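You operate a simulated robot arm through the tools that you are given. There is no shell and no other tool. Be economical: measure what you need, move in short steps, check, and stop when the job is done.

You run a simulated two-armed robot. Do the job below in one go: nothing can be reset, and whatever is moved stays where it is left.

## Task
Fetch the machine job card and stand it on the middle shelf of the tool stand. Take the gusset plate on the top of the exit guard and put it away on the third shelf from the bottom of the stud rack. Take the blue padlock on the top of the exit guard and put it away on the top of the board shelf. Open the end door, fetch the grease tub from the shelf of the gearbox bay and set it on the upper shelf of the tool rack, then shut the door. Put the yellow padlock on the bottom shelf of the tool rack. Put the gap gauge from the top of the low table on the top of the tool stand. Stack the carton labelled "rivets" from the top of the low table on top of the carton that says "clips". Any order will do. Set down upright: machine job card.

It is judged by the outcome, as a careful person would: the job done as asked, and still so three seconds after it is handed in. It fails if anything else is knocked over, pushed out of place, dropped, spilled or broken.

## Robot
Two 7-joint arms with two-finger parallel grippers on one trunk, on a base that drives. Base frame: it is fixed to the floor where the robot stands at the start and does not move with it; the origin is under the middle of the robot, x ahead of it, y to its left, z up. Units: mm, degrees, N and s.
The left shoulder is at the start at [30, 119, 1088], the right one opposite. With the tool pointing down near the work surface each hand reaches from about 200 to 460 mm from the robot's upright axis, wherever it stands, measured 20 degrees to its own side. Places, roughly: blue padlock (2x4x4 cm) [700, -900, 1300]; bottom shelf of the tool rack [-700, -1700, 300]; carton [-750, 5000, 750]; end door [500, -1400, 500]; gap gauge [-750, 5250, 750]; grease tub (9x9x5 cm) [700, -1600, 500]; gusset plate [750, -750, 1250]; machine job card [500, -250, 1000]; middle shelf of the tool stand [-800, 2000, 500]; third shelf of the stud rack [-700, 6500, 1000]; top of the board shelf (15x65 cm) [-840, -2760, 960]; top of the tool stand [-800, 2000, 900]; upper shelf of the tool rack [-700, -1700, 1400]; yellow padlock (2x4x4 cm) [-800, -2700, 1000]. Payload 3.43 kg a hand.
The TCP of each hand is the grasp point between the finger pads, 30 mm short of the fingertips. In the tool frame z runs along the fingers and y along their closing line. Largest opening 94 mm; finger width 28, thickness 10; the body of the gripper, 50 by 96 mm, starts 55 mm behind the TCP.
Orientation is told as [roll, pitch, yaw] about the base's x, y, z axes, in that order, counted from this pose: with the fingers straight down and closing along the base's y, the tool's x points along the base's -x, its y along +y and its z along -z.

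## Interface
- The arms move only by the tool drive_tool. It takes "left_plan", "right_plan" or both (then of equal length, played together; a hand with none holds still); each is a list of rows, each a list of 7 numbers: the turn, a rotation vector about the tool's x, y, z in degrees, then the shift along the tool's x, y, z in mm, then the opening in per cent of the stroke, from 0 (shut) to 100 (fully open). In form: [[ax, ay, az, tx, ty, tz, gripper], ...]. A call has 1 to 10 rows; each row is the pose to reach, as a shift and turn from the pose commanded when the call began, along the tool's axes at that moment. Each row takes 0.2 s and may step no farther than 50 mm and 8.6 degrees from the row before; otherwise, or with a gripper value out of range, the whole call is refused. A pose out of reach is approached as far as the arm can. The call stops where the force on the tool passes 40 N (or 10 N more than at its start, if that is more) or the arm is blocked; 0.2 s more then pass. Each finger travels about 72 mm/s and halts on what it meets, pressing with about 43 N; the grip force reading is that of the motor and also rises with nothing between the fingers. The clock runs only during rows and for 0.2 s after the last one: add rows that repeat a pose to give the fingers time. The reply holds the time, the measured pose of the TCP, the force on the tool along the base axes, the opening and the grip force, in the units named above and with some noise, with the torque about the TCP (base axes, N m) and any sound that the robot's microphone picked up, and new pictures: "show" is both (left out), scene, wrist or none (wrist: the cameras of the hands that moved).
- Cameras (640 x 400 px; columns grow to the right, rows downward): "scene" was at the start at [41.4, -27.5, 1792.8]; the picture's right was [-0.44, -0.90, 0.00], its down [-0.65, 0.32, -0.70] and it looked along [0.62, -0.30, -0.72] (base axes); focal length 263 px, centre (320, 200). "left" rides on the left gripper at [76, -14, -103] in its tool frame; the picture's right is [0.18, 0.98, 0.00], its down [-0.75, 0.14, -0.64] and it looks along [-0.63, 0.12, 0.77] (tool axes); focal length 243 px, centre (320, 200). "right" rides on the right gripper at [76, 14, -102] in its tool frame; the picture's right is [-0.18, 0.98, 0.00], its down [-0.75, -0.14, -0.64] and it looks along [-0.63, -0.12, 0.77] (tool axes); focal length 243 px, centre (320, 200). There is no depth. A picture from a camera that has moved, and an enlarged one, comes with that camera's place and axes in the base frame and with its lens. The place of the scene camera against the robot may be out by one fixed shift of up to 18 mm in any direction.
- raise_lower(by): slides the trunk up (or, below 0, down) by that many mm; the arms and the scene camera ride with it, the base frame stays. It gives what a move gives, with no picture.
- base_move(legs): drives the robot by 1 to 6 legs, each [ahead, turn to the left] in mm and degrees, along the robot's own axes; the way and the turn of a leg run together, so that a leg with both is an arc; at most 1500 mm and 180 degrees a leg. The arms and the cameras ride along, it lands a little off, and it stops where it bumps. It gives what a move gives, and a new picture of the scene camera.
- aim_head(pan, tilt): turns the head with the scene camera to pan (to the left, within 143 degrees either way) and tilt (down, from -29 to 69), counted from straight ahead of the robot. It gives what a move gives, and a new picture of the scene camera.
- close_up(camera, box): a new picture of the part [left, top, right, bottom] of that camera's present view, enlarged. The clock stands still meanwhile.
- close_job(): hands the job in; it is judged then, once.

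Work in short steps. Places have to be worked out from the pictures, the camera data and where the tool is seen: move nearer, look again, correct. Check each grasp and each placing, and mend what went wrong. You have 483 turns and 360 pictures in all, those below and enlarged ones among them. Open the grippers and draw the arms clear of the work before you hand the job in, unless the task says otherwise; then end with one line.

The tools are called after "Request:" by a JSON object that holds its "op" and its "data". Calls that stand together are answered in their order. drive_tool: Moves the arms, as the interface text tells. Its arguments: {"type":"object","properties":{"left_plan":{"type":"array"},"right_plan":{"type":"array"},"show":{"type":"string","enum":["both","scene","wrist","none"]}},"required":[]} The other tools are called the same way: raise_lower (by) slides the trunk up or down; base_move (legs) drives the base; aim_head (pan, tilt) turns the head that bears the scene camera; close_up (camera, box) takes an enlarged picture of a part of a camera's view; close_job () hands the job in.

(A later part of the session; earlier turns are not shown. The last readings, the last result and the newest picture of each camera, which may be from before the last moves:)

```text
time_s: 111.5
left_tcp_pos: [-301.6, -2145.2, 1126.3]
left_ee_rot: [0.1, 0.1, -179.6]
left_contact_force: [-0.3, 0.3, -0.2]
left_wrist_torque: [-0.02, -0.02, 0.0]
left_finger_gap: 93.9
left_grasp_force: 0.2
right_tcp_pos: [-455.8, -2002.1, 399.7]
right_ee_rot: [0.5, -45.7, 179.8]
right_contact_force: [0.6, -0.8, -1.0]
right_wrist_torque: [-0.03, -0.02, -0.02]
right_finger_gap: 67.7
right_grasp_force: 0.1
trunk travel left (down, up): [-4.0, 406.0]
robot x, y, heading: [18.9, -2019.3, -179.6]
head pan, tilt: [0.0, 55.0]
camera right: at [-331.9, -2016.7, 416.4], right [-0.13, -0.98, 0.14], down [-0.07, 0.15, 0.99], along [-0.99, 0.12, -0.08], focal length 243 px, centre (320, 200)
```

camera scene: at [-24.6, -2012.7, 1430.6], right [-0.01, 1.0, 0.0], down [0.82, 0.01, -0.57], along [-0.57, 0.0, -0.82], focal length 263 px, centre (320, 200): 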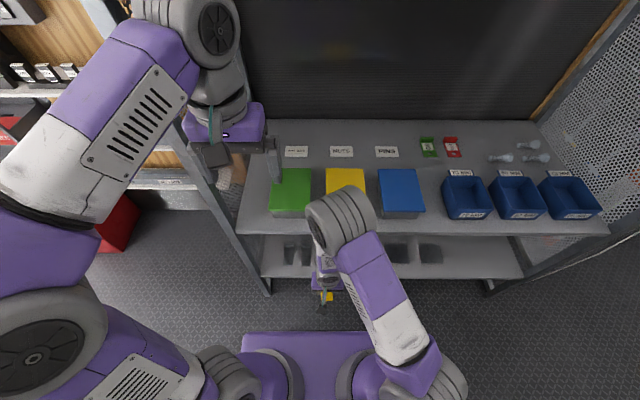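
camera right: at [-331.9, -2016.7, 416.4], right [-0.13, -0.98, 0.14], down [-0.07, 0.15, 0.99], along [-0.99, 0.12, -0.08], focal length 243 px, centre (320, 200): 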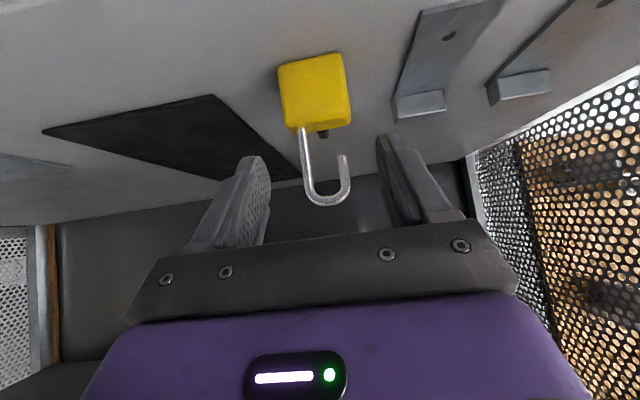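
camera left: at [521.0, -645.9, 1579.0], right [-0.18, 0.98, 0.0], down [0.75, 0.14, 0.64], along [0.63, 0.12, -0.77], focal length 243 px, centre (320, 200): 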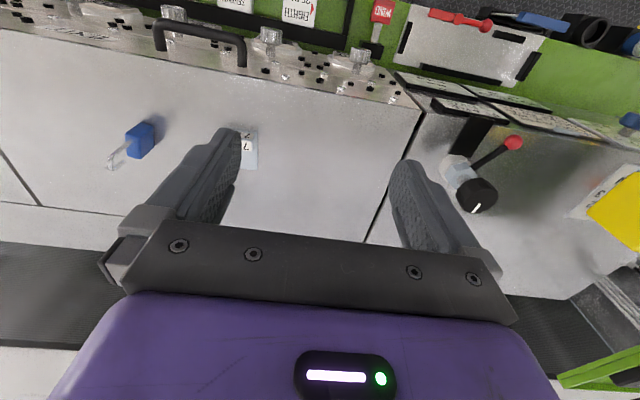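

The yellow padlock stands well. I withdraw the hand and rise.

Request:
{"op": "drive_tool", "data": {"right_plan": [[0, 0, 0, -5, 0, -48, 72], [0, 0, 0, -5, 0, -96, 72], [0, 0, 0, -5, 0, -140, 72], [0, 8, 0, -10, -10, -160, 100], [0, 16, 0, -15, -20, -180, 100], [0, 24, 0, -20, -30, -200, 100], [0, 32, 0, -25, -40, -220, 100], [0, 40, 0, -30, -50, -240, 100], [0, 45, 0, -40, -60, -250, 100]], "show": "none"}}

Request:
{"op": "base_move", "data": {"legs": [[-60, 0]]}}

```text
time_s: 113.5
left_tcp_pos: [-301.2, -2144.8, 1126.2]
left_ee_rot: [0.0, 0.0, -179.5]
left_contact_force: [-0.6, -0.2, 0.1]
left_wrist_torque: [-0.02, -0.02, 0.03]
left_finger_gap: 94.0
left_grasp_force: 0.1
right_tcp_pos: [-305.3, -1941.7, 603.5]
right_ee_rot: [0.4, -0.6, -179.9]
right_contact_force: [0.5, 0.1, -0.1]
right_wrist_torque: [0.01, -0.03, -0.01]
right_finger_gap: 93.8
right_grasp_force: 0.1
trunk travel left (down, up): [-4.0, 406.0]
robot x, y, heading: [16.3, -2018.3, -179.5]
head pan, tilt: [0.0, 55.0]
```

```text
time_s: 114.4
left_tcp_pos: [-241.7, -2143.9, 1126.7]
left_ee_rot: [0.0, 0.0, -179.6]
left_contact_force: [-0.4, -0.2, 0.3]
left_wrist_torque: [0.01, 0.0, 0.01]
left_finger_gap: 93.9
left_grasp_force: 0.1
right_tcp_pos: [-245.4, -1941.8, 602.3]
right_ee_rot: [0.4, -0.7, -179.9]
right_contact_force: [0.1, -0.7, 0.1]
right_wrist_torque: [0.0, 0.02, -0.01]
right_finger_gap: 94.2
right_grasp_force: 0.1
trunk travel left (down, up): [-4.0, 406.0]
robot x, y, heading: [76.2, -2018.8, -179.3]
head pan, tilt: [0.0, 55.0]
camera scene: at [36.3, -2011.9, 1430.7], right [-0.01, 1.0, 0.0], down [0.82, 0.01, -0.57], along [-0.57, -0.01, -0.82], focal length 263 px, centre (320, 200)
```

scene: 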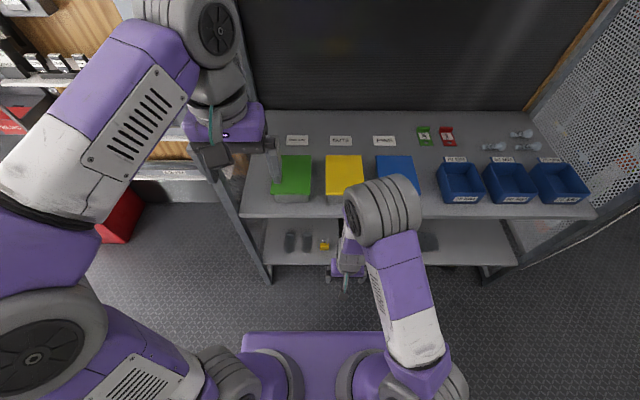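

Request:
{"op": "drive_tool", "data": {"right_plan": [[0, 0, 0, 0, -10, -49, 100], [0, 0, 0, 0, -20, -97, 100], [0, 0, 0, 0, -30, -145, 100], [0, 0, 0, 0, -40, -193, 100], [0, 0, 0, 0, -50, -241, 100], [0, 0, 0, 0, -60, -289, 100], [0, 0, 0, 0, -70, -337, 100], [0, 0, 0, 0, -75, -385, 100], [0, 0, 0, 0, -80, -433, 100], [0, 0, 0, 0, -80, -480, 100]], "show": "none"}}

Request:
{"op": "raise_lower", "data": {"by": 350}}

Request:
{"op": "base_move", "data": {"legs": [[0, -90], [0, -90]]}}

Request:
{"op": "aim_head", "data": {"pan": 10, "tilt": 45}}

```text
time_s: 116.6
left_tcp_pos: [-242.0, -2145.2, 1125.4]
left_ee_rot: [0.0, 0.0, -179.5]
left_contact_force: [0.1, 0.6, 0.0]
left_wrist_torque: [-0.02, 0.02, 0.02]
left_finger_gap: 94.1
left_grasp_force: 0.1
right_tcp_pos: [-241.0, -1859.3, 1080.4]
right_ee_rot: [0.3, -0.7, -179.9]
right_contact_force: [-0.2, 0.0, 0.3]
right_wrist_torque: [0.02, -0.01, 0.03]
right_finger_gap: 94.0
right_grasp_force: 0.1
trunk travel left (down, up): [-4.0, 406.0]
robot x, y, heading: [78.7, -2017.1, -179.6]
head pan, tilt: [0.0, 55.0]
```

```text
time_s: 120.0
left_tcp_pos: [-243.0, -2145.3, 1475.4]
left_ee_rot: [-0.2, 0.0, -179.5]
left_contact_force: [0.0, 0.4, -0.2]
left_wrist_torque: [0.0, -0.01, -0.03]
left_finger_gap: 93.9
left_grasp_force: 0.0
right_tcp_pos: [-242.2, -1860.4, 1428.7]
right_ee_rot: [0.3, -0.8, -179.9]
right_contact_force: [-0.4, 0.3, -0.3]
right_wrist_torque: [-0.01, -0.01, 0.02]
right_finger_gap: 93.9
right_grasp_force: 0.0
trunk travel left (down, up): [-354.0, 56.0]
robot x, y, heading: [77.5, -2019.6, -179.5]
head pan, tilt: [0.0, 55.0]
```

```text
time_s: 128.1
left_tcp_pos: [400.0, -1897.5, 1474.2]
left_ee_rot: [0.0, 0.0, -0.1]
left_contact_force: [0.4, 0.1, 0.0]
left_wrist_torque: [0.01, -0.02, 0.0]
left_finger_gap: 93.9
left_grasp_force: 0.1
right_tcp_pos: [396.4, -2181.8, 1431.0]
right_ee_rot: [0.4, -0.7, -0.5]
right_contact_force: [0.3, -0.5, 0.7]
right_wrist_torque: [0.0, 0.0, 0.01]
right_finger_gap: 94.0
right_grasp_force: 0.0
trunk travel left (down, up): [-354.0, 56.0]
robot x, y, heading: [75.7, -2017.6, -0.3]
head pan, tilt: [0.0, 55.0]
camera scene: at [119.5, -2011.6, 1780.7], right [0.0, -1.0, 0.0], down [-0.82, 0.0, -0.57], along [0.57, 0.0, -0.82], focal length 263 px, centre (320, 200)
```

scene: 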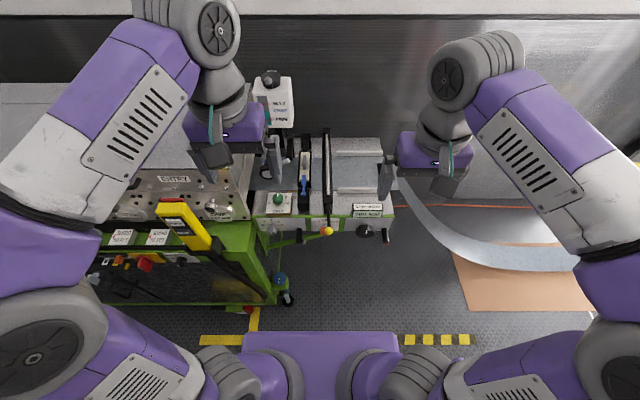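

```text
time_s: 128.8
left_tcp_pos: [401.2, -1896.2, 1476.5]
left_ee_rot: [0.0, 0.0, -0.1]
left_contact_force: [-0.7, -0.1, 0.6]
left_wrist_torque: [0.03, 0.0, -0.01]
left_finger_gap: 93.7
left_grasp_force: 0.1
right_tcp_pos: [397.4, -2182.1, 1430.1]
right_ee_rot: [0.3, -0.7, -0.6]
right_contact_force: [0.5, 0.7, -0.8]
right_wrist_torque: [-0.01, -0.01, -0.02]
right_finger_gap: 94.1
right_grasp_force: 0.0
trunk travel left (down, up): [-354.0, 56.0]
robot x, y, heading: [80.5, -2017.9, -0.2]
head pan, tilt: [10.0, 45.0]
camera scene: at [127.5, -1997.6, 1794.0], right [0.17, -0.99, 0.0], down [-0.7, -0.12, -0.71], along [0.7, 0.12, -0.71], focal length 263 px, centre (320, 200)
```

scene: 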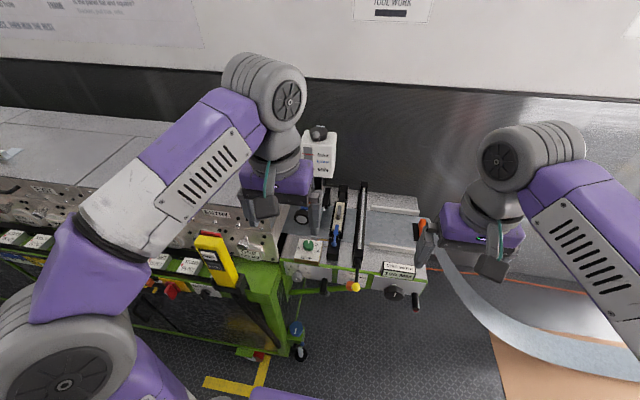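

I need to see the door on the machine's front near y=-1400. I drive alongside and look down at it.

Request:
{"op": "base_move", "data": {"legs": [[-45, 0], [0, 90], [350, 0]]}}

Request:
{"op": "aim_head", "data": {"pan": -75, "tilt": 55}}

```text
time_s: 135.4
left_tcp_pos: [-85.1, -1348.8, 1476.5]
left_ee_rot: [0.0, 0.0, 89.7]
left_contact_force: [0.1, -0.3, 1.0]
left_wrist_torque: [0.0, 0.01, -0.01]
left_finger_gap: 94.0
left_grasp_force: 0.1
right_tcp_pos: [198.9, -1353.0, 1431.1]
right_ee_rot: [0.3, -0.8, 89.3]
right_contact_force: [0.1, -0.5, 0.5]
right_wrist_torque: [0.03, 0.0, 0.01]
right_finger_gap: 94.0
right_grasp_force: 0.0
trunk travel left (down, up): [-354.0, 56.0]
robot x, y, heading: [37.6, -1670.7, 89.7]
head pan, tilt: [10.0, 45.0]
camera scene: at [21.4, -1613.4, 1794.1], right [0.99, 0.17, 0.0], down [0.12, -0.7, -0.71], along [-0.12, 0.7, -0.71], focal length 263 px, centre (320, 200)
```

scene: 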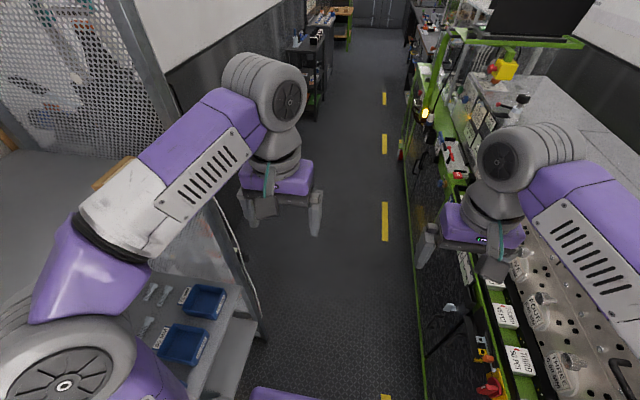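

```text
time_s: 137.0
left_tcp_pos: [-85.0, -1349.1, 1475.4]
left_ee_rot: [0.0, -0.1, 89.7]
left_contact_force: [0.8, -0.5, -0.4]
left_wrist_torque: [0.0, 0.0, -0.03]
left_finger_gap: 94.3
left_grasp_force: 0.0
right_tcp_pos: [199.8, -1352.2, 1429.9]
right_ee_rot: [0.2, -0.7, 89.3]
right_contact_force: [0.9, 0.8, 0.0]
right_wrist_torque: [0.01, -0.01, -0.01]
right_finger_gap: 93.9
right_grasp_force: 0.0
trunk travel left (down, up): [-354.0, 56.0]
robot x, y, heading: [37.1, -1671.4, 89.7]
head pan, tilt: [-75.0, 55.0]
camera scene: at [104.9, -1674.8, 1780.7], right [0.25, -0.97, 0.0], down [-0.79, -0.21, -0.57], along [0.55, 0.15, -0.82], focal length 263 px, centre (320, 200)
```

scene: 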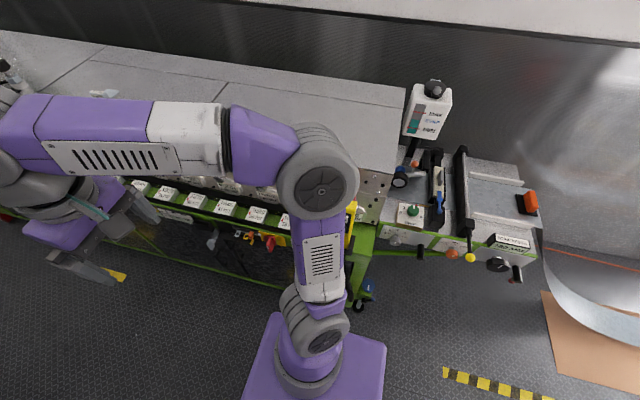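

Request:
{"op": "close_up", "data": {"camera": "scene", "box": [130, 190, 390, 330]}}

```text
2.46 times, centred on (260, 260) of scene
camera zoom: at [104.9, -1674.8, 1780.7], right [0.25, -0.97, 0.0], down [-0.79, -0.21, -0.57], along [0.55, 0.15, -0.82], focal length 647 px, centre (468, 52)
```

zoom: 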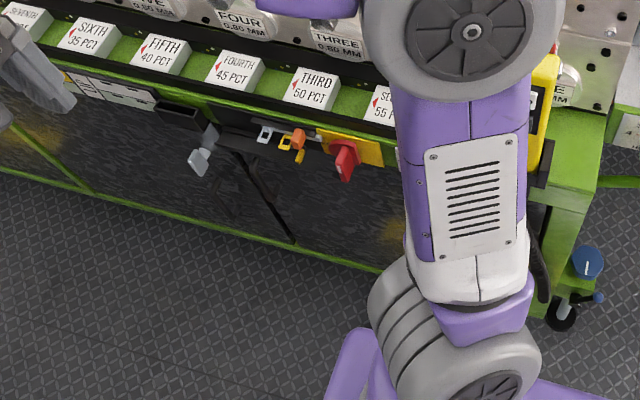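

Request:
{"op": "base_move", "data": {"legs": [[170, -4], [0, -43], [0, -43]]}}

Request:
{"op": "raise_lower", "data": {"by": -150}}

Request:
{"op": "aim_head", "data": {"pan": 0, "tilt": 55}}

```text
time_s: 142.4
left_tcp_pos: [362.1, -1373.0, 1476.2]
left_ee_rot: [0.0, 0.0, 0.8]
left_contact_force: [-0.2, 0.3, -0.5]
left_wrist_torque: [-0.02, -0.01, 0.01]
left_finger_gap: 94.2
left_grasp_force: 0.0
right_tcp_pos: [362.9, -1657.7, 1430.4]
right_ee_rot: [0.4, -0.8, 0.5]
right_contact_force: [-0.1, 0.0, -0.2]
right_wrist_torque: [0.0, 0.01, -0.02]
right_finger_gap: 93.8
right_grasp_force: 0.1
trunk travel left (down, up): [-354.0, 56.0]
robot x, y, heading: [42.7, -1499.6, 0.8]
head pan, tilt: [-75.0, 55.0]
camera scene: at [31.3, -1562.2, 1780.7], right [-0.96, -0.27, 0.0], down [-0.22, 0.79, -0.57], along [0.16, -0.55, -0.82], focal length 263 px, centre (320, 200)
```

scene: 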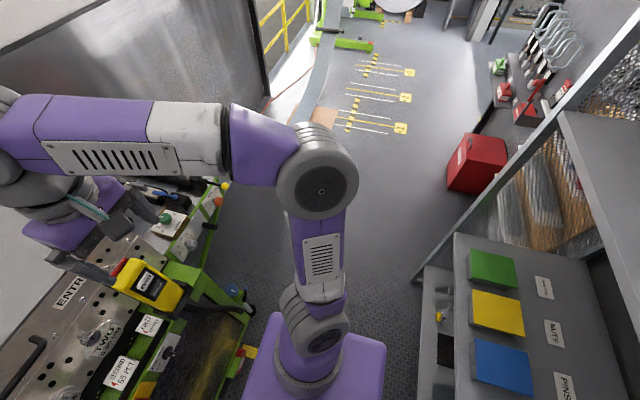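

```text
time_s: 144.1
left_tcp_pos: [363.2, -1373.0, 1326.0]
left_ee_rot: [0.1, 0.0, 0.9]
left_contact_force: [-1.0, 1.2, 0.2]
left_wrist_torque: [-0.01, -0.01, 0.01]
left_finger_gap: 94.1
left_grasp_force: 0.1
right_tcp_pos: [363.1, -1657.4, 1281.2]
right_ee_rot: [0.2, -0.8, 0.4]
right_contact_force: [-0.1, -0.6, -0.2]
right_wrist_torque: [0.01, 0.01, 0.02]
right_finger_gap: 94.1
right_grasp_force: 0.0
trunk travel left (down, up): [-204.0, 206.0]
robot x, y, heading: [45.7, -1498.0, 0.6]
head pan, tilt: [-75.0, 55.0]
```

```text
time_s: 145.6
left_tcp_pos: [362.6, -1373.1, 1326.2]
left_ee_rot: [0.0, -0.1, 0.8]
left_contact_force: [-0.1, 0.2, -0.3]
left_wrist_torque: [0.03, 0.04, 0.02]
left_finger_gap: 94.1
left_grasp_force: 0.0
right_tcp_pos: [364.3, -1657.5, 1281.3]
right_ee_rot: [0.3, -0.7, 0.5]
right_contact_force: [0.6, -0.7, 1.0]
right_wrist_torque: [-0.03, -0.01, -0.01]
right_finger_gap: 94.1
right_grasp_force: 0.1
trunk travel left (down, up): [-204.0, 206.0]
robot x, y, heading: [43.6, -1499.0, 0.8]
head pan, tilt: [0.0, 55.0]
camera scene: at [83.7, -1491.8, 1630.7], right [0.01, -1.0, 0.0], down [-0.82, -0.01, -0.57], along [0.57, 0.01, -0.82], focal length 263 px, centre (320, 200)
```

scene: 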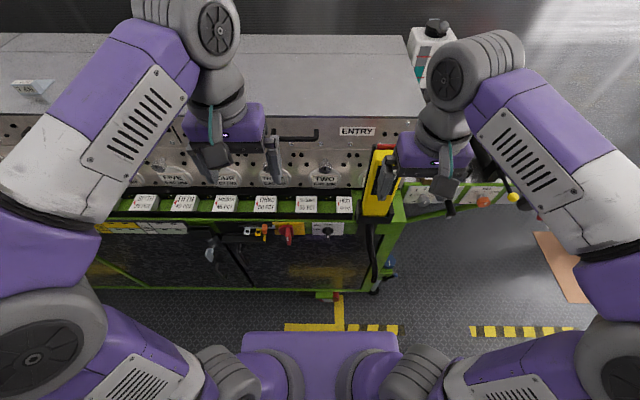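

Request:
{"op": "close_up", "data": {"camera": "scene", "box": [90, 190, 410, 310]}}

Request:
{"op": "aim_head", "data": {"pan": 20, "tilt": 69}}

```text
2.00 times, centred on (250, 250) of scene
camera zoom: at [83.7, -1491.8, 1630.7], right [0.01, -1.0, 0.0], down [-0.82, -0.01, -0.57], along [0.57, 0.01, -0.82], focal length 526 px, centre (460, 100)
```

zoom: 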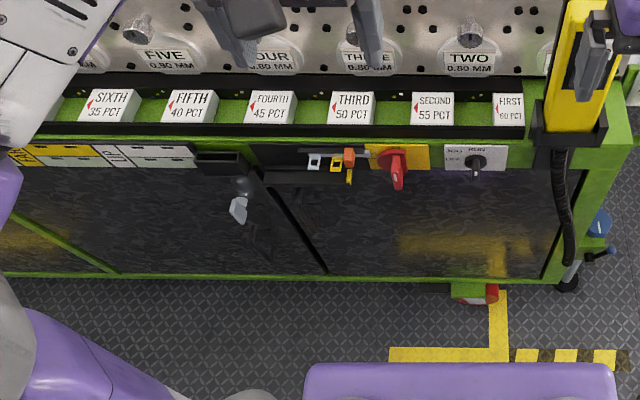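

```text
time_s: 146.4
left_tcp_pos: [363.2, -1372.5, 1325.6]
left_ee_rot: [0.0, 0.1, 0.8]
left_contact_force: [0.3, -0.1, 0.2]
left_wrist_torque: [0.0, -0.02, -0.02]
left_finger_gap: 94.2
left_grasp_force: 0.1
right_tcp_pos: [362.7, -1658.1, 1279.9]
right_ee_rot: [0.4, -0.7, 0.4]
right_contact_force: [0.8, 0.2, 0.1]
right_wrist_torque: [0.02, 0.01, -0.02]
right_finger_gap: 93.8
right_grasp_force: 0.1
trunk travel left (down, up): [-204.0, 206.0]
robot x, y, heading: [42.9, -1499.6, 0.6]
head pan, tilt: [20.0, 68.8]
camera scene: at [64.0, -1473.0, 1615.3], right [0.35, -0.94, 0.0], down [-0.87, -0.33, -0.36], along [0.34, 0.13, -0.93], focal length 263 px, centre (320, 200)
```

scene: 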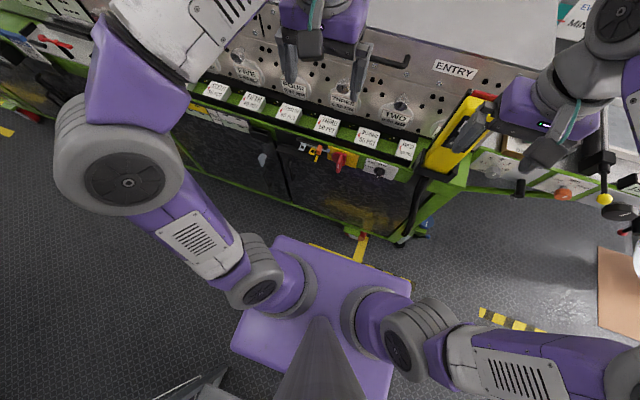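

The rightmost front panel (y≈-1150 to -1700) looks like the end door. I back up a little, lower the trunk fully and take a view.

Request:
{"op": "base_move", "data": {"legs": [[-90, 0]]}}

Request:
{"op": "raise_lower", "data": {"by": -200}}

Request:
{"op": "aim_head", "data": {"pan": 0, "tilt": 48}}

Request:
{"op": "close_up", "data": {"camera": "scene", "box": [160, 120, 480, 300]}}

```text
time_s: 147.5
left_tcp_pos: [273.0, -1374.3, 1326.4]
left_ee_rot: [0.0, -0.1, 0.8]
left_contact_force: [-0.5, -1.0, 1.1]
left_wrist_torque: [-0.01, -0.03, 0.01]
left_finger_gap: 94.1
left_grasp_force: 0.1
right_tcp_pos: [273.1, -1656.8, 1280.5]
right_ee_rot: [0.3, -0.8, 0.5]
right_contact_force: [0.0, -0.3, 0.5]
right_wrist_torque: [0.01, -0.03, 0.03]
right_finger_gap: 94.0
right_grasp_force: 0.1
trunk travel left (down, up): [-204.0, 206.0]
robot x, y, heading: [-48.5, -1499.7, 0.7]
head pan, tilt: [20.0, 68.8]
camera scene: at [-26.1, -1474.1, 1615.2], right [0.35, -0.94, 0.0], down [-0.87, -0.33, -0.36], along [0.34, 0.13, -0.93], focal length 263 px, centre (320, 200)
```

scene: 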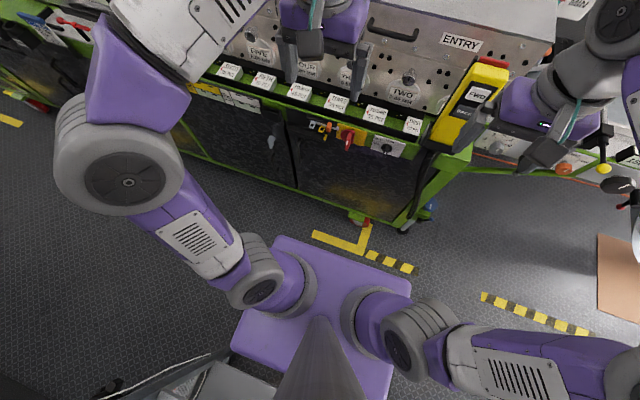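

```text
time_s: 149.7
left_tcp_pos: [273.8, -1374.0, 1126.4]
left_ee_rot: [0.0, 0.0, 0.6]
left_contact_force: [0.0, -0.1, 0.0]
left_wrist_torque: [0.06, -0.02, 0.01]
left_finger_gap: 94.2
left_grasp_force: 0.1
right_tcp_pos: [274.9, -1659.5, 1080.2]
right_ee_rot: [0.4, -0.8, 0.3]
right_contact_force: [-1.0, 0.7, 0.5]
right_wrist_torque: [0.02, 0.01, -0.02]
right_finger_gap: 93.7
right_grasp_force: 0.1
trunk travel left (down, up): [-4.0, 406.0]
robot x, y, heading: [-46.4, -1501.2, 0.5]
head pan, tilt: [20.0, 68.8]
```

```text
time_s: 150.6
left_tcp_pos: [275.1, -1374.3, 1125.6]
left_ee_rot: [0.0, 0.0, 0.8]
left_contact_force: [0.1, 0.2, 0.1]
left_wrist_torque: [0.01, 0.01, -0.03]
left_finger_gap: 93.8
left_grasp_force: 0.0
right_tcp_pos: [274.6, -1658.7, 1080.0]
right_ee_rot: [0.2, -0.7, 0.3]
right_contact_force: [-0.4, 0.5, 0.0]
right_wrist_torque: [-0.01, 0.02, -0.03]
right_finger_gap: 94.3
right_grasp_force: 0.1
trunk travel left (down, up): [-4.0, 406.0]
robot x, y, heading: [-48.7, -1500.4, 0.8]
head pan, tilt: [0.0, 48.0]
camera scene: at [1.4, -1492.8, 1439.8], right [0.01, -1.0, 0.0], down [-0.74, -0.01, -0.67], along [0.67, 0.01, -0.74], focal length 263 px, centre (320, 200)
```

scene: 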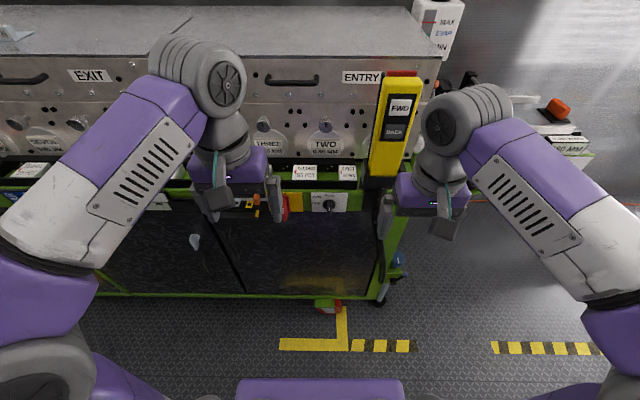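

```text
2.00 times, centred on (320, 210) of scene
camera zoom: at [1.4, -1492.8, 1439.8], right [0.01, -1.0, 0.0], down [-0.74, -0.01, -0.67], along [0.67, 0.01, -0.74], focal length 526 px, centre (320, 180)
```

zoom: 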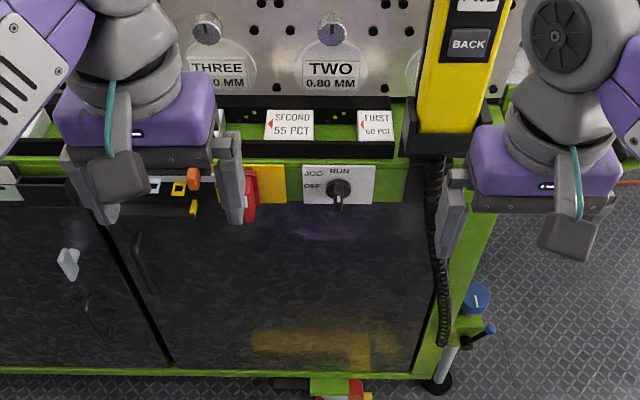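

I can see a vertical bow handle at about (460,-1200, z 650–800), so the hinge should be on the right at y≈-1710. I move to stand at about (20,-1000), outside the door's swing.

Request:
{"op": "base_move", "data": {"legs": [[95, 0], [0, 90], [480, 0], [0, -100]]}}

Request:
{"op": "aim_head", "data": {"pan": -25, "tilt": 50}}

```text
time_s: 162.1
left_tcp_pos: [386.9, -965.8, 1126.9]
left_ee_rot: [0.0, 0.0, -10.2]
left_contact_force: [-0.4, -0.3, -0.1]
left_wrist_torque: [-0.01, -0.01, -0.02]
left_finger_gap: 93.9
left_grasp_force: 0.0
right_tcp_pos: [335.0, -1244.7, 1080.4]
right_ee_rot: [0.3, -0.8, -10.5]
right_contact_force: [0.9, 0.6, -0.4]
right_wrist_torque: [-0.02, 0.0, 0.01]
right_finger_gap: 93.8
right_grasp_force: 0.1
trunk travel left (down, up): [-4.0, 406.0]
robot x, y, heading: [49.9, -1030.6, -10.2]
head pan, tilt: [0.0, 48.0]
camera scene: at [95.8, -1030.3, 1439.9], right [-0.18, -0.98, 0.0], down [-0.73, 0.13, -0.67], along [0.66, -0.12, -0.74], focal length 263 px, centre (320, 200)
```

scene: 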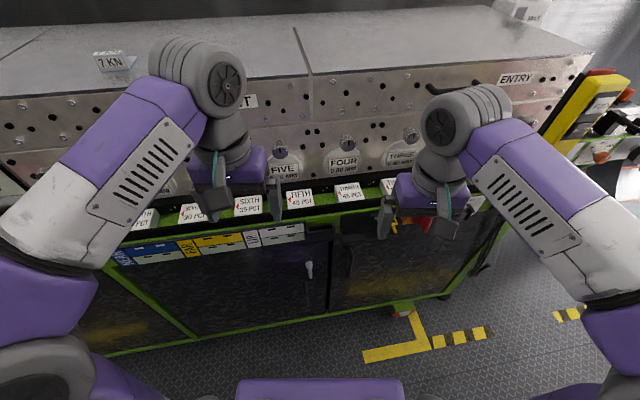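

```text
time_s: 163.0
left_tcp_pos: [387.0, -965.6, 1125.8]
left_ee_rot: [0.0, -0.1, -10.1]
left_contact_force: [-1.0, -0.8, -0.9]
left_wrist_torque: [-0.02, 0.04, -0.04]
left_finger_gap: 94.0
left_grasp_force: 0.0
right_tcp_pos: [333.5, -1244.7, 1080.4]
right_ee_rot: [0.3, -0.7, -10.5]
right_contact_force: [0.0, 0.8, -0.1]
right_wrist_torque: [0.01, -0.01, 0.02]
right_finger_gap: 94.1
right_grasp_force: 0.0
trunk travel left (down, up): [-4.0, 406.0]
robot x, y, heading: [49.5, -1029.0, -10.0]
head pan, tilt: [-25.0, 50.0]
camera scene: at [81.3, -1060.6, 1437.2], right [-0.57, -0.82, 0.0], down [-0.63, 0.44, -0.64], along [0.53, -0.37, -0.77], focal length 263 px, centre (320, 200)
```

scene: 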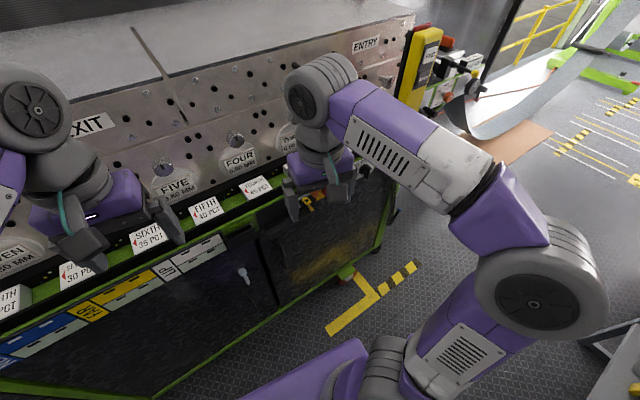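

Request:
{"op": "drive_tool", "data": {"right_plan": [[0, 0, 0, 30, 0, 40, 100], [0, -8, 0, 30, 0, 80, 100], [0, -16, 0, 30, 0, 120, 100], [0, -24, 0, 30, 0, 160, 100], [0, -32, 0, 20, 0, 200, 100], [0, -40, 0, 10, 0, 230, 100], [0, -48, 0, 0, 0, 260, 100], [0, -56, 0, -10, 0, 290, 100], [0, -64, 0, -20, 0, 310, 100], [0, -70, 0, -20, 0, 320, 100]], "show": "both"}}

```text
time_s: 164.9
left_tcp_pos: [386.5, -965.9, 1125.3]
left_ee_rot: [0.1, 0.0, -10.1]
left_contact_force: [0.5, 0.2, 0.5]
left_wrist_torque: [0.04, 0.03, 0.01]
left_finger_gap: 94.0
left_grasp_force: 0.1
right_tcp_pos: [458.7, -1259.2, 792.1]
right_ee_rot: [1.4, -59.2, -15.6]
right_contact_force: [-23.2, 0.3, 10.8]
right_wrist_torque: [0.45, -0.38, 1.06]
right_finger_gap: 90.9
right_grasp_force: 0.1
right hand out of reach, approached as far as the arm can: row 5, 6, 7, 8, 9
trunk travel left (down, up): [-4.0, 406.0]
robot x, y, heading: [44.6, -1029.5, -10.1]
head pan, tilt: [-25.0, 50.0]
stopped in row 9 (right hand): the force on the tool passed its limit at 115 N (the readings are from after the stop); the commanded pose is now the measured one
camera scene: at [78.5, -1060.2, 1437.4], right [-0.58, -0.82, 0.0], down [-0.62, 0.44, -0.64], along [0.53, -0.37, -0.77], focal length 263 px, centre (320, 200)
camera right: at [338.4, -1214.3, 779.3], right [0.33, 0.93, 0.17], down [-0.2, -0.11, 0.97], along [0.92, -0.36, 0.15], focal length 243 px, centre (320, 200)
```

scene: 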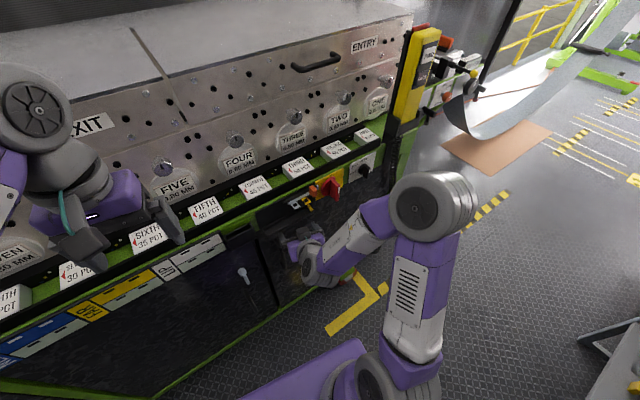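
right: 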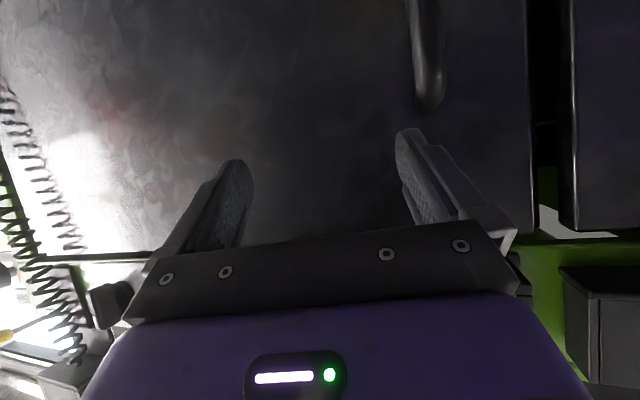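

The arm was too close and nudged the solid door plane (x≈485). I back the base up; the handle is at y≈-1203 with its top at z≈763.

Request:
{"op": "base_move", "data": {"legs": [[-140, 0]]}}

Request:
{"op": "drive_tool", "data": {"right_plan": [[0, 0, 0, 0, 10, 0, 100], [0, -6, 0, 15, 25, 0, 100], [0, -12, 0, 30, 40, 0, 100]], "show": "wrist"}}

```text
time_s: 166.3
left_tcp_pos: [253.1, -940.7, 1126.1]
left_ee_rot: [0.1, 0.0, -10.1]
left_contact_force: [-0.9, -0.7, 0.4]
left_wrist_torque: [-0.03, -0.02, -0.01]
left_finger_gap: 94.1
left_grasp_force: 0.0
right_tcp_pos: [327.7, -1236.0, 791.6]
right_ee_rot: [1.5, -59.2, -15.8]
right_contact_force: [0.2, 0.0, 0.4]
right_wrist_torque: [-0.04, 0.0, 0.0]
right_finger_gap: 93.9
right_grasp_force: 0.1
trunk travel left (down, up): [-4.0, 406.0]
robot x, y, heading: [-81.8, -1003.9, -9.9]
head pan, tilt: [-25.0, 50.0]
camera scene: at [-53.9, -1036.6, 1437.2], right [-0.58, -0.82, 0.0], down [-0.63, 0.44, -0.64], along [0.53, -0.37, -0.77], focal length 263 px, centre (320, 200)
```

scene: 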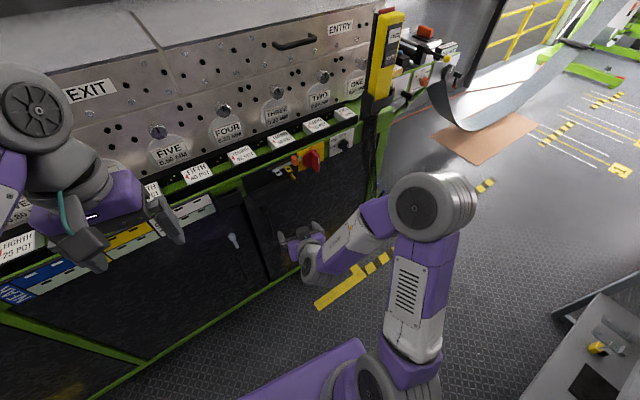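

```text
time_s: 167.1
left_tcp_pos: [254.0, -943.1, 1125.6]
left_ee_rot: [0.1, 0.0, -10.0]
left_contact_force: [0.5, 1.0, 0.2]
left_wrist_torque: [0.07, 0.0, -0.01]
left_finger_gap: 94.0
left_grasp_force: 0.1
right_tcp_pos: [338.4, -1191.1, 762.6]
right_ee_rot: [2.3, -71.2, -16.7]
right_contact_force: [-0.5, -0.1, 0.9]
right_wrist_torque: [0.02, -0.01, 0.0]
right_finger_gap: 93.9
right_grasp_force: 0.0
right hand out of reach, approached as far as the arm can: row 2, 3
trunk travel left (down, up): [-4.0, 406.0]
robot x, y, heading: [-87.7, -1006.3, -10.3]
head pan, tilt: [-25.0, 50.0]
camera right: at [223.5, -1146.4, 723.9], right [0.3, 0.93, 0.19], down [-0.39, -0.06, 0.92], along [0.87, -0.35, 0.35], focal length 243 px, centre (320, 200)
```

right: 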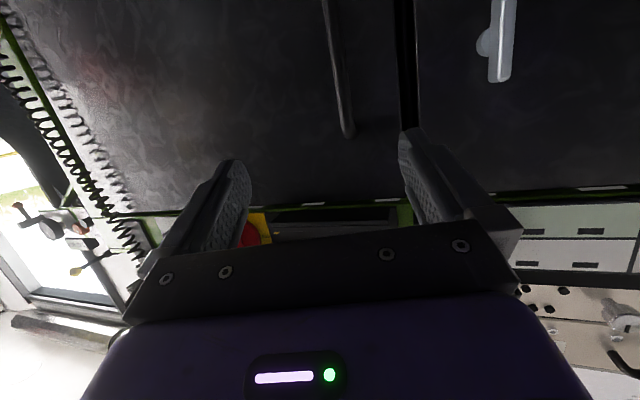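

Request:
{"op": "drive_tool", "data": {"right_plan": [[0, 0, 0, 16, 12, 25, 100], [0, 0, 0, 33, 24, 50, 100], [0, 0, 0, 33, 24, 80, 100]], "show": "wrist"}}

```text
time_s: 167.9
left_tcp_pos: [254.1, -942.2, 1125.6]
left_ee_rot: [0.1, 0.0, -10.1]
left_contact_force: [-0.4, -0.2, -0.2]
left_wrist_torque: [0.02, -0.04, 0.0]
left_finger_gap: 94.1
left_grasp_force: 0.0
right_tcp_pos: [407.4, -1184.1, 705.3]
right_ee_rot: [2.4, -71.1, -16.8]
right_contact_force: [-0.7, -0.7, -0.5]
right_wrist_torque: [-0.04, -0.03, 0.0]
right_finger_gap: 94.0
right_grasp_force: 0.0
trunk travel left (down, up): [-4.0, 406.0]
robot x, y, heading: [-87.4, -1008.7, -10.1]
head pan, tilt: [-25.0, 50.0]
camera right: at [293.2, -1139.4, 666.0], right [0.3, 0.93, 0.19], down [-0.39, -0.06, 0.92], along [0.87, -0.35, 0.35], focal length 243 px, centre (320, 200)
```

right: 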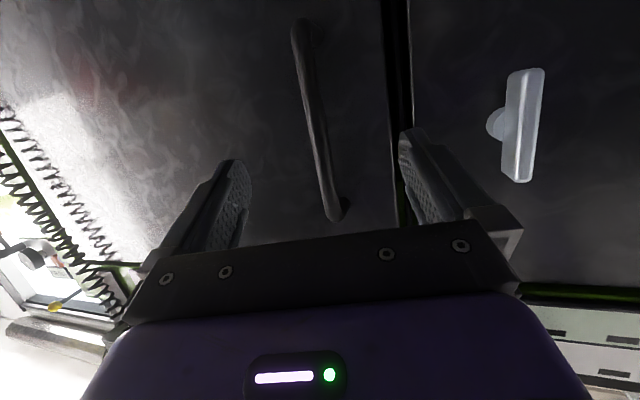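

Request:
{"op": "drive_tool", "data": {"right_plan": [[0, 0, 0, 5, 1, 25, 100], [0, 0, 0, 9, 1, 45, 100], [0, 0, 0, 9, 1, 45, 50], [0, 0, 0, 9, 1, 45, 0], [0, 0, 0, 9, 1, 45, 0], [0, 0, 0, 9, 1, 45, 0], [0, 0, 0, 9, 1, 45, 0]], "show": "wrist"}}

```text
time_s: 169.5
left_tcp_pos: [253.6, -942.0, 1124.4]
left_ee_rot: [0.1, 0.1, -10.1]
left_contact_force: [-0.2, 0.3, 0.2]
left_wrist_torque: [-0.02, 0.0, 0.01]
left_finger_gap: 94.1
left_grasp_force: 0.0
right_tcp_pos: [446.8, -1195.3, 682.8]
right_ee_rot: [1.7, -71.2, -16.5]
right_contact_force: [-1.2, -7.3, 1.4]
right_wrist_torque: [-1.34, 0.37, -0.13]
right_finger_gap: 13.9
right_grasp_force: 44.8
trunk travel left (down, up): [-4.0, 406.0]
robot x, y, heading: [-83.2, -1006.0, -10.2]
head pan, tilt: [-25.0, 50.0]
camera right: at [331.8, -1150.0, 642.9], right [0.31, 0.93, 0.18], down [-0.39, -0.05, 0.92], along [0.87, -0.35, 0.35], focal length 243 px, centre (320, 200)
```

right: 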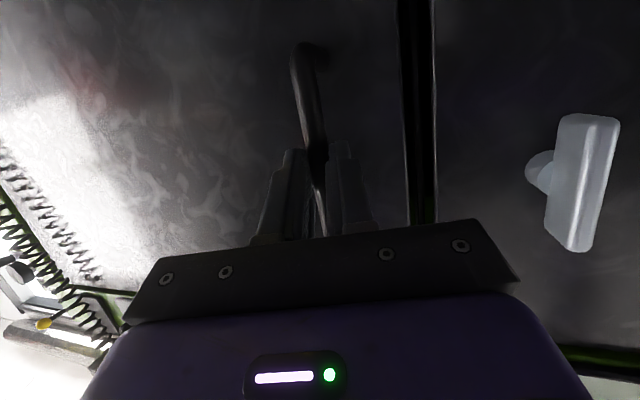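

Gripping the handle (14 mm). I try a short pull along the arc to see whether the door opens.

Request:
{"op": "drive_tool", "data": {"right_plan": [[-1, 0, -0.4, 3, -3, -9, 0], [-2.1, 0, -0.7, 6, -6, -18, 0], [-3.2, 0, -1.1, 9, -9.5, -27, 0], [-4.4, 0, -1.5, 12.5, -13, -36, 0]], "show": "wrist"}}

```text
time_s: 170.3
left_tcp_pos: [254.5, -940.4, 1124.2]
left_ee_rot: [0.2, 0.2, -10.2]
left_contact_force: [0.0, -0.7, 0.2]
left_wrist_torque: [-0.03, 0.01, -0.01]
left_finger_gap: 94.2
left_grasp_force: 0.1
right_tcp_pos: [415.7, -1199.6, 681.8]
right_ee_rot: [0.1, -71.2, -13.2]
right_contact_force: [0.3, -4.3, -0.6]
right_wrist_torque: [0.06, 0.24, -0.32]
right_finger_gap: 13.6
right_grasp_force: 44.8
right hand out of reach, approached as far as the arm can: row 3, 4
trunk travel left (down, up): [-4.0, 406.0]
robot x, y, heading: [-82.3, -1005.4, -10.4]
head pan, tilt: [-25.0, 50.0]
stopped in row 4 (right hand): the force on the tool passed its limit at 44 N (the readings are from after the stop); the commanded pose is now the measured one
camera right: at [298.9, -1157.8, 642.8], right [0.28, 0.94, 0.17], down [-0.39, -0.06, 0.92], along [0.88, -0.33, 0.35], focal length 243 px, centre (320, 200)
```

right: 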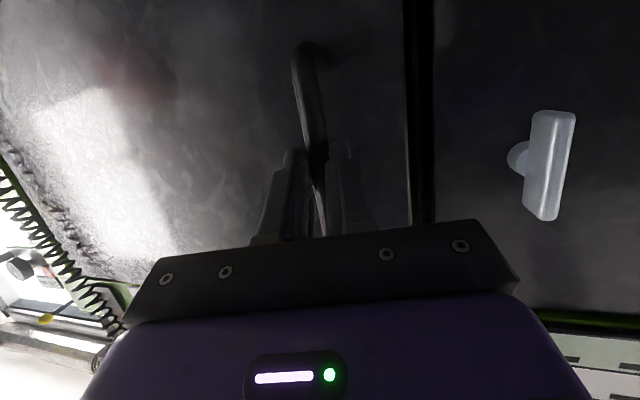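

The door is opening. I pull further with the base.

Request:
{"op": "base_move", "data": {"legs": [[-66, -3]]}}

```text
time_s: 171.3
left_tcp_pos: [192.3, -947.7, 1125.0]
left_ee_rot: [0.1, 0.1, -13.2]
left_contact_force: [0.1, 0.2, -0.1]
left_wrist_torque: [-0.01, -0.02, -0.01]
left_finger_gap: 93.8
left_grasp_force: 0.1
right_tcp_pos: [339.6, -1213.4, 682.1]
right_ee_rot: [0.1, -71.4, -16.4]
right_contact_force: [8.4, -24.7, -8.2]
right_wrist_torque: [-0.51, -0.85, -0.41]
right_finger_gap: 13.8
right_grasp_force: 44.9
trunk travel left (down, up): [-4.0, 406.0]
robot x, y, heading: [-153.0, -988.7, -13.0]
head pan, tilt: [-25.0, 50.0]
camera scene: at [-120.1, -1028.1, 1437.0], right [-0.62, -0.79, 0.0], down [-0.6, 0.48, -0.64], along [0.5, -0.4, -0.77], focal length 263 px, centre (320, 200)
```

scene: 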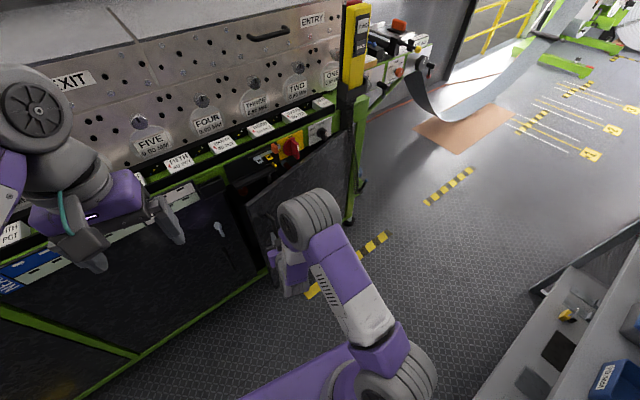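

The door opens smoothly at about 12°. I continue pulling with the arm along the arc.

Request:
{"op": "drive_tool", "data": {"right_plan": [[-1.5, 0, -0.5, 4.5, -10, -14, 0], [-3, 0, -1, 9, -21, -28, 0], [-4.5, 0, -1.5, 13.5, -33, -41, 0], [-6, 0, -2, 18, -45, -54, 0], [-7.5, 0, -2.5, 22, -57, -66, 0]], "show": "scene"}}

```text
time_s: 171.8
left_tcp_pos: [192.8, -946.7, 1124.6]
left_ee_rot: [0.1, 0.1, -13.2]
left_contact_force: [-0.7, 0.6, 0.1]
left_wrist_torque: [-0.05, 0.0, 0.01]
left_finger_gap: 94.0
left_grasp_force: 0.1
right_tcp_pos: [318.1, -1220.5, 683.3]
right_ee_rot: [-2.3, -70.5, -15.0]
right_contact_force: [1.5, -7.3, -7.6]
right_wrist_torque: [1.02, 0.28, -0.41]
right_finger_gap: 13.6
right_grasp_force: 44.9
right hand out of reach, approached as far as the arm can: row 1, 2
trunk travel left (down, up): [-4.0, 406.0]
robot x, y, heading: [-150.4, -993.8, -13.2]
head pan, tilt: [-25.0, 50.0]
stopped in row 2 (right hand): the force on the tool passed its limit at 50 N (the readings are from after the stop); the commanded pose is now the measured one
camera scene: at [-120.2, -1025.7, 1437.2], right [-0.62, -0.78, 0.0], down [-0.6, 0.47, -0.64], along [0.5, -0.4, -0.77], focal length 263 px, centre (320, 200)
```

scene: 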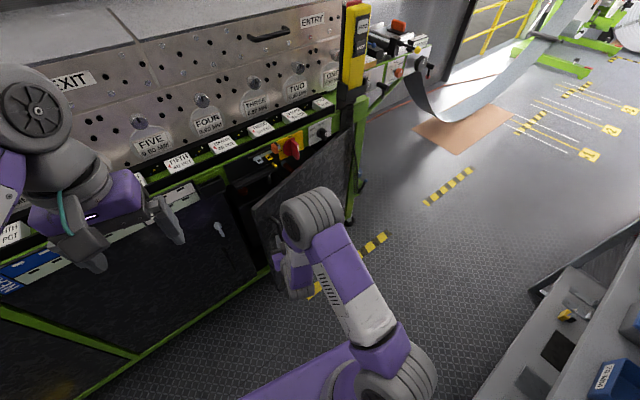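

Request:
{"op": "aim_head", "data": {"pan": -105, "tilt": 55}}

```text
time_s: 173.4
left_tcp_pos: [193.3, -948.8, 1124.3]
left_ee_rot: [0.2, 0.2, -13.2]
left_contact_force: [0.0, 0.5, -0.9]
left_wrist_torque: [0.01, -0.02, 0.04]
left_finger_gap: 93.8
left_grasp_force: 0.1
right_tcp_pos: [317.9, -1219.7, 682.0]
right_ee_rot: [-2.1, -70.7, -14.9]
right_contact_force: [5.0, -17.4, -21.5]
right_wrist_torque: [0.78, 0.14, -0.4]
right_finger_gap: 13.6
right_grasp_force: 44.9
trunk travel left (down, up): [-4.0, 406.0]
robot x, y, heading: [-148.6, -992.3, -13.4]
head pan, tilt: [-105.0, 55.0]
camera scene: at [-213.2, -1044.2, 1430.6], right [-0.88, 0.47, 0.0], down [0.39, 0.72, -0.57], along [-0.27, -0.5, -0.82], focal length 263 px, centre (320, 200)
```

scene: 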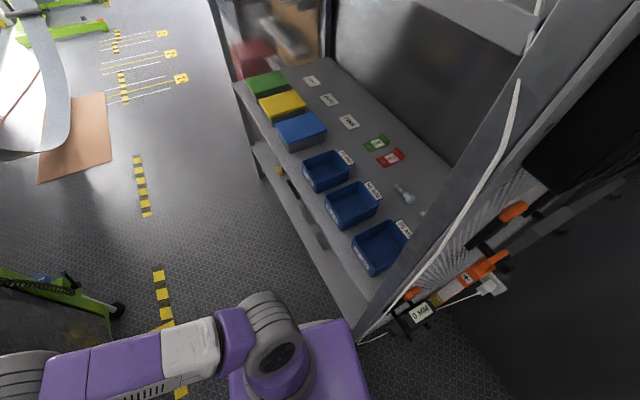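

The base is close to the rack post, so no more backing. I release the handle, retract and will hook the door's inner edge instead.

Request:
{"op": "drive_tool", "data": {"right_plan": [[0, 0, 0, 0, 0, 0, 60], [0, 0, 0, 0, 0, 0, 100], [0, 0, 0, 0, 0, 0, 100], [0, 0, 0, 0, 0, -15, 100], [0, 0, 0, -20, 0, -30, 100], [0, 0, 0, -50, 0, -30, 100]], "show": "wrist"}}

```text
time_s: 174.8
left_tcp_pos: [191.4, -948.1, 1124.0]
left_ee_rot: [0.1, 0.1, -13.2]
left_contact_force: [0.0, 0.1, -0.3]
left_wrist_torque: [-0.02, 0.0, 0.0]
left_finger_gap: 93.9
left_grasp_force: 0.2
right_tcp_pos: [306.0, -1211.8, 742.4]
right_ee_rot: [-2.3, -70.9, -14.5]
right_contact_force: [-0.7, -0.6, 0.5]
right_wrist_torque: [0.03, -0.02, -0.01]
right_finger_gap: 94.1
right_grasp_force: 0.2
trunk travel left (down, up): [-4.0, 406.0]
robot x, y, heading: [-156.4, -993.3, -13.0]
head pan, tilt: [-105.0, 55.0]
camera right: at [193.0, -1164.6, 703.7], right [0.34, 0.93, 0.16], down [-0.38, -0.02, 0.92], along [0.86, -0.38, 0.35], focal length 243 px, centre (320, 200)
```

right: 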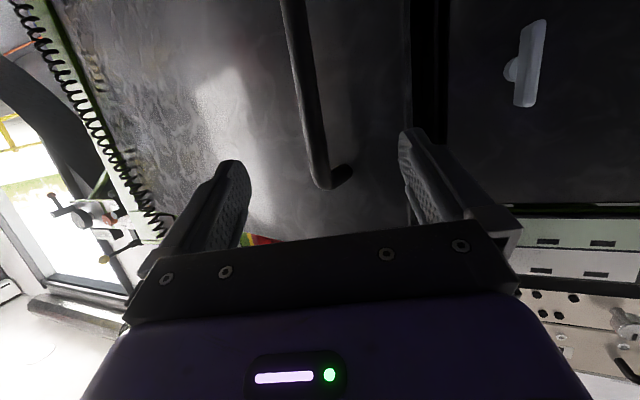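

I rotate the hand to point along the machine and move it past the door's free edge.

Request:
{"op": "drive_tool", "data": {"right_plan": [[7, 0, 2.4, 2, 20, -6, 60], [14, 0, 4.8, 4, 40, -12, 30], [21, 0, 7.2, 6, 60, -17, 0], [28, 0, 9.6, 8, 80, -23, 0], [35, 0, 12, 10, 100, -28, 0], [42, 0, 14.4, 12, 117, -34, 0]], "show": "both"}}

Request:
{"op": "aim_head", "data": {"pan": -20, "tilt": 50}}

```text
time_s: 176.2
left_tcp_pos: [191.2, -946.9, 1125.4]
left_ee_rot: [0.0, 0.1, -13.2]
left_contact_force: [0.3, 0.7, -0.2]
left_wrist_torque: [0.0, 0.03, 0.0]
left_finger_gap: 93.7
left_grasp_force: 0.0
right_tcp_pos: [307.6, -1088.5, 740.1]
right_ee_rot: [-2.0, -71.5, -59.6]
right_contact_force: [-0.4, -0.2, -0.4]
right_wrist_torque: [0.0, 0.0, -0.04]
right_finger_gap: 0.0
right_grasp_force: 32.6
trunk travel left (down, up): [-4.0, 406.0]
robot x, y, heading: [-152.1, -995.0, -13.4]
head pan, tilt: [-105.0, 55.0]
camera scene: at [-215.4, -1041.3, 1430.7], right [-0.88, 0.47, 0.0], down [0.39, 0.72, -0.57], along [-0.27, -0.51, -0.82], focal length 263 px, centre (320, 200)
camera right: at [260.0, -976.3, 700.3], right [0.89, 0.42, 0.16], down [-0.29, 0.26, 0.92], along [0.35, -0.87, 0.36], focal length 243 px, centre (320, 200)
```

scene: 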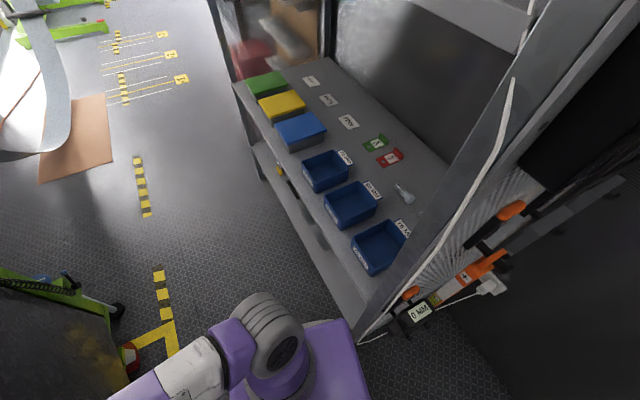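
right: 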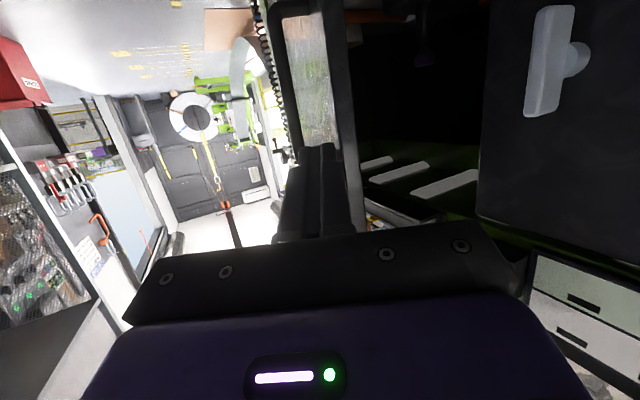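

```text
time_s: 177.8
left_tcp_pos: [191.1, -947.5, 1125.1]
left_ee_rot: [0.0, 0.1, -13.0]
left_contact_force: [0.2, -0.6, 0.1]
left_wrist_torque: [0.02, -0.01, -0.01]
left_finger_gap: 93.7
left_grasp_force: 0.1
right_tcp_pos: [308.9, -1088.3, 739.9]
right_ee_rot: [-1.9, -71.5, -59.4]
right_contact_force: [0.4, -0.7, -0.7]
right_wrist_torque: [0.02, 0.0, -0.01]
right_finger_gap: 0.1
right_grasp_force: 33.2
trunk travel left (down, up): [-4.0, 406.0]
robot x, y, heading: [-149.9, -995.5, -13.2]
head pan, tilt: [-20.0, 50.0]
camera scene: at [-116.9, -1020.5, 1437.2], right [-0.55, -0.84, 0.0], down [-0.64, 0.42, -0.64], along [0.54, -0.35, -0.77], focal length 263 px, centre (320, 200)
```

scene: 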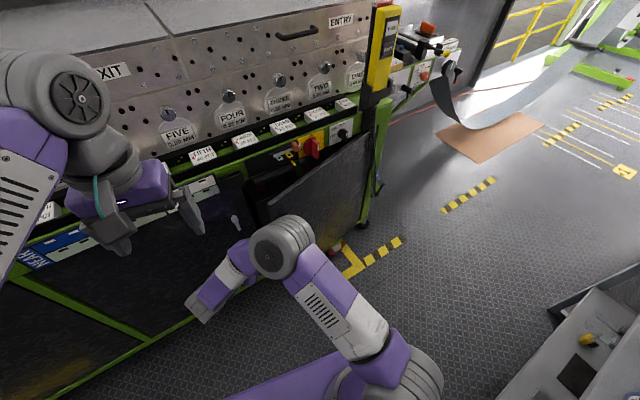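

The gap is right beside the fingers. I move the closed fingers into it and behind the door edge.

Request:
{"op": "drive_tool", "data": {"right_plan": [[0, 0, 0, -7, 25, 22, 0], [0, 0, 0, -15, 50, 44, 0], [0, 0, 0, -22, 75, 66, 0], [0, 0, 0, -32, 56, 96, 0], [0, 0, 0, -42, 37, 127, 0]], "show": "wrist"}}

```text
time_s: 178.9
left_tcp_pos: [191.2, -947.0, 1125.4]
left_ee_rot: [0.0, 0.1, -13.2]
left_contact_force: [0.0, 0.6, 0.0]
left_wrist_torque: [0.02, 0.01, 0.02]
left_finger_gap: 94.0
left_grasp_force: 0.1
right_tcp_pos: [405.5, -1190.4, 737.7]
right_ee_rot: [-1.7, -71.6, -59.4]
right_contact_force: [0.6, -0.2, 0.6]
right_wrist_torque: [-0.05, -0.02, 0.02]
right_finger_gap: 0.1
right_grasp_force: 33.2
trunk travel left (down, up): [-4.0, 406.0]
robot x, y, heading: [-148.6, -990.0, -13.3]
head pan, tilt: [-20.0, 50.0]
camera right: at [357.4, -1078.5, 697.4], right [0.89, 0.42, 0.16], down [-0.29, 0.26, 0.92], along [0.35, -0.87, 0.36], focal length 243 px, centre (320, 200)
```

right: 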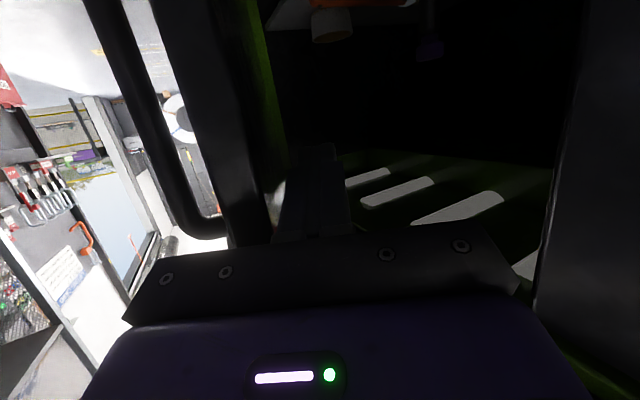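

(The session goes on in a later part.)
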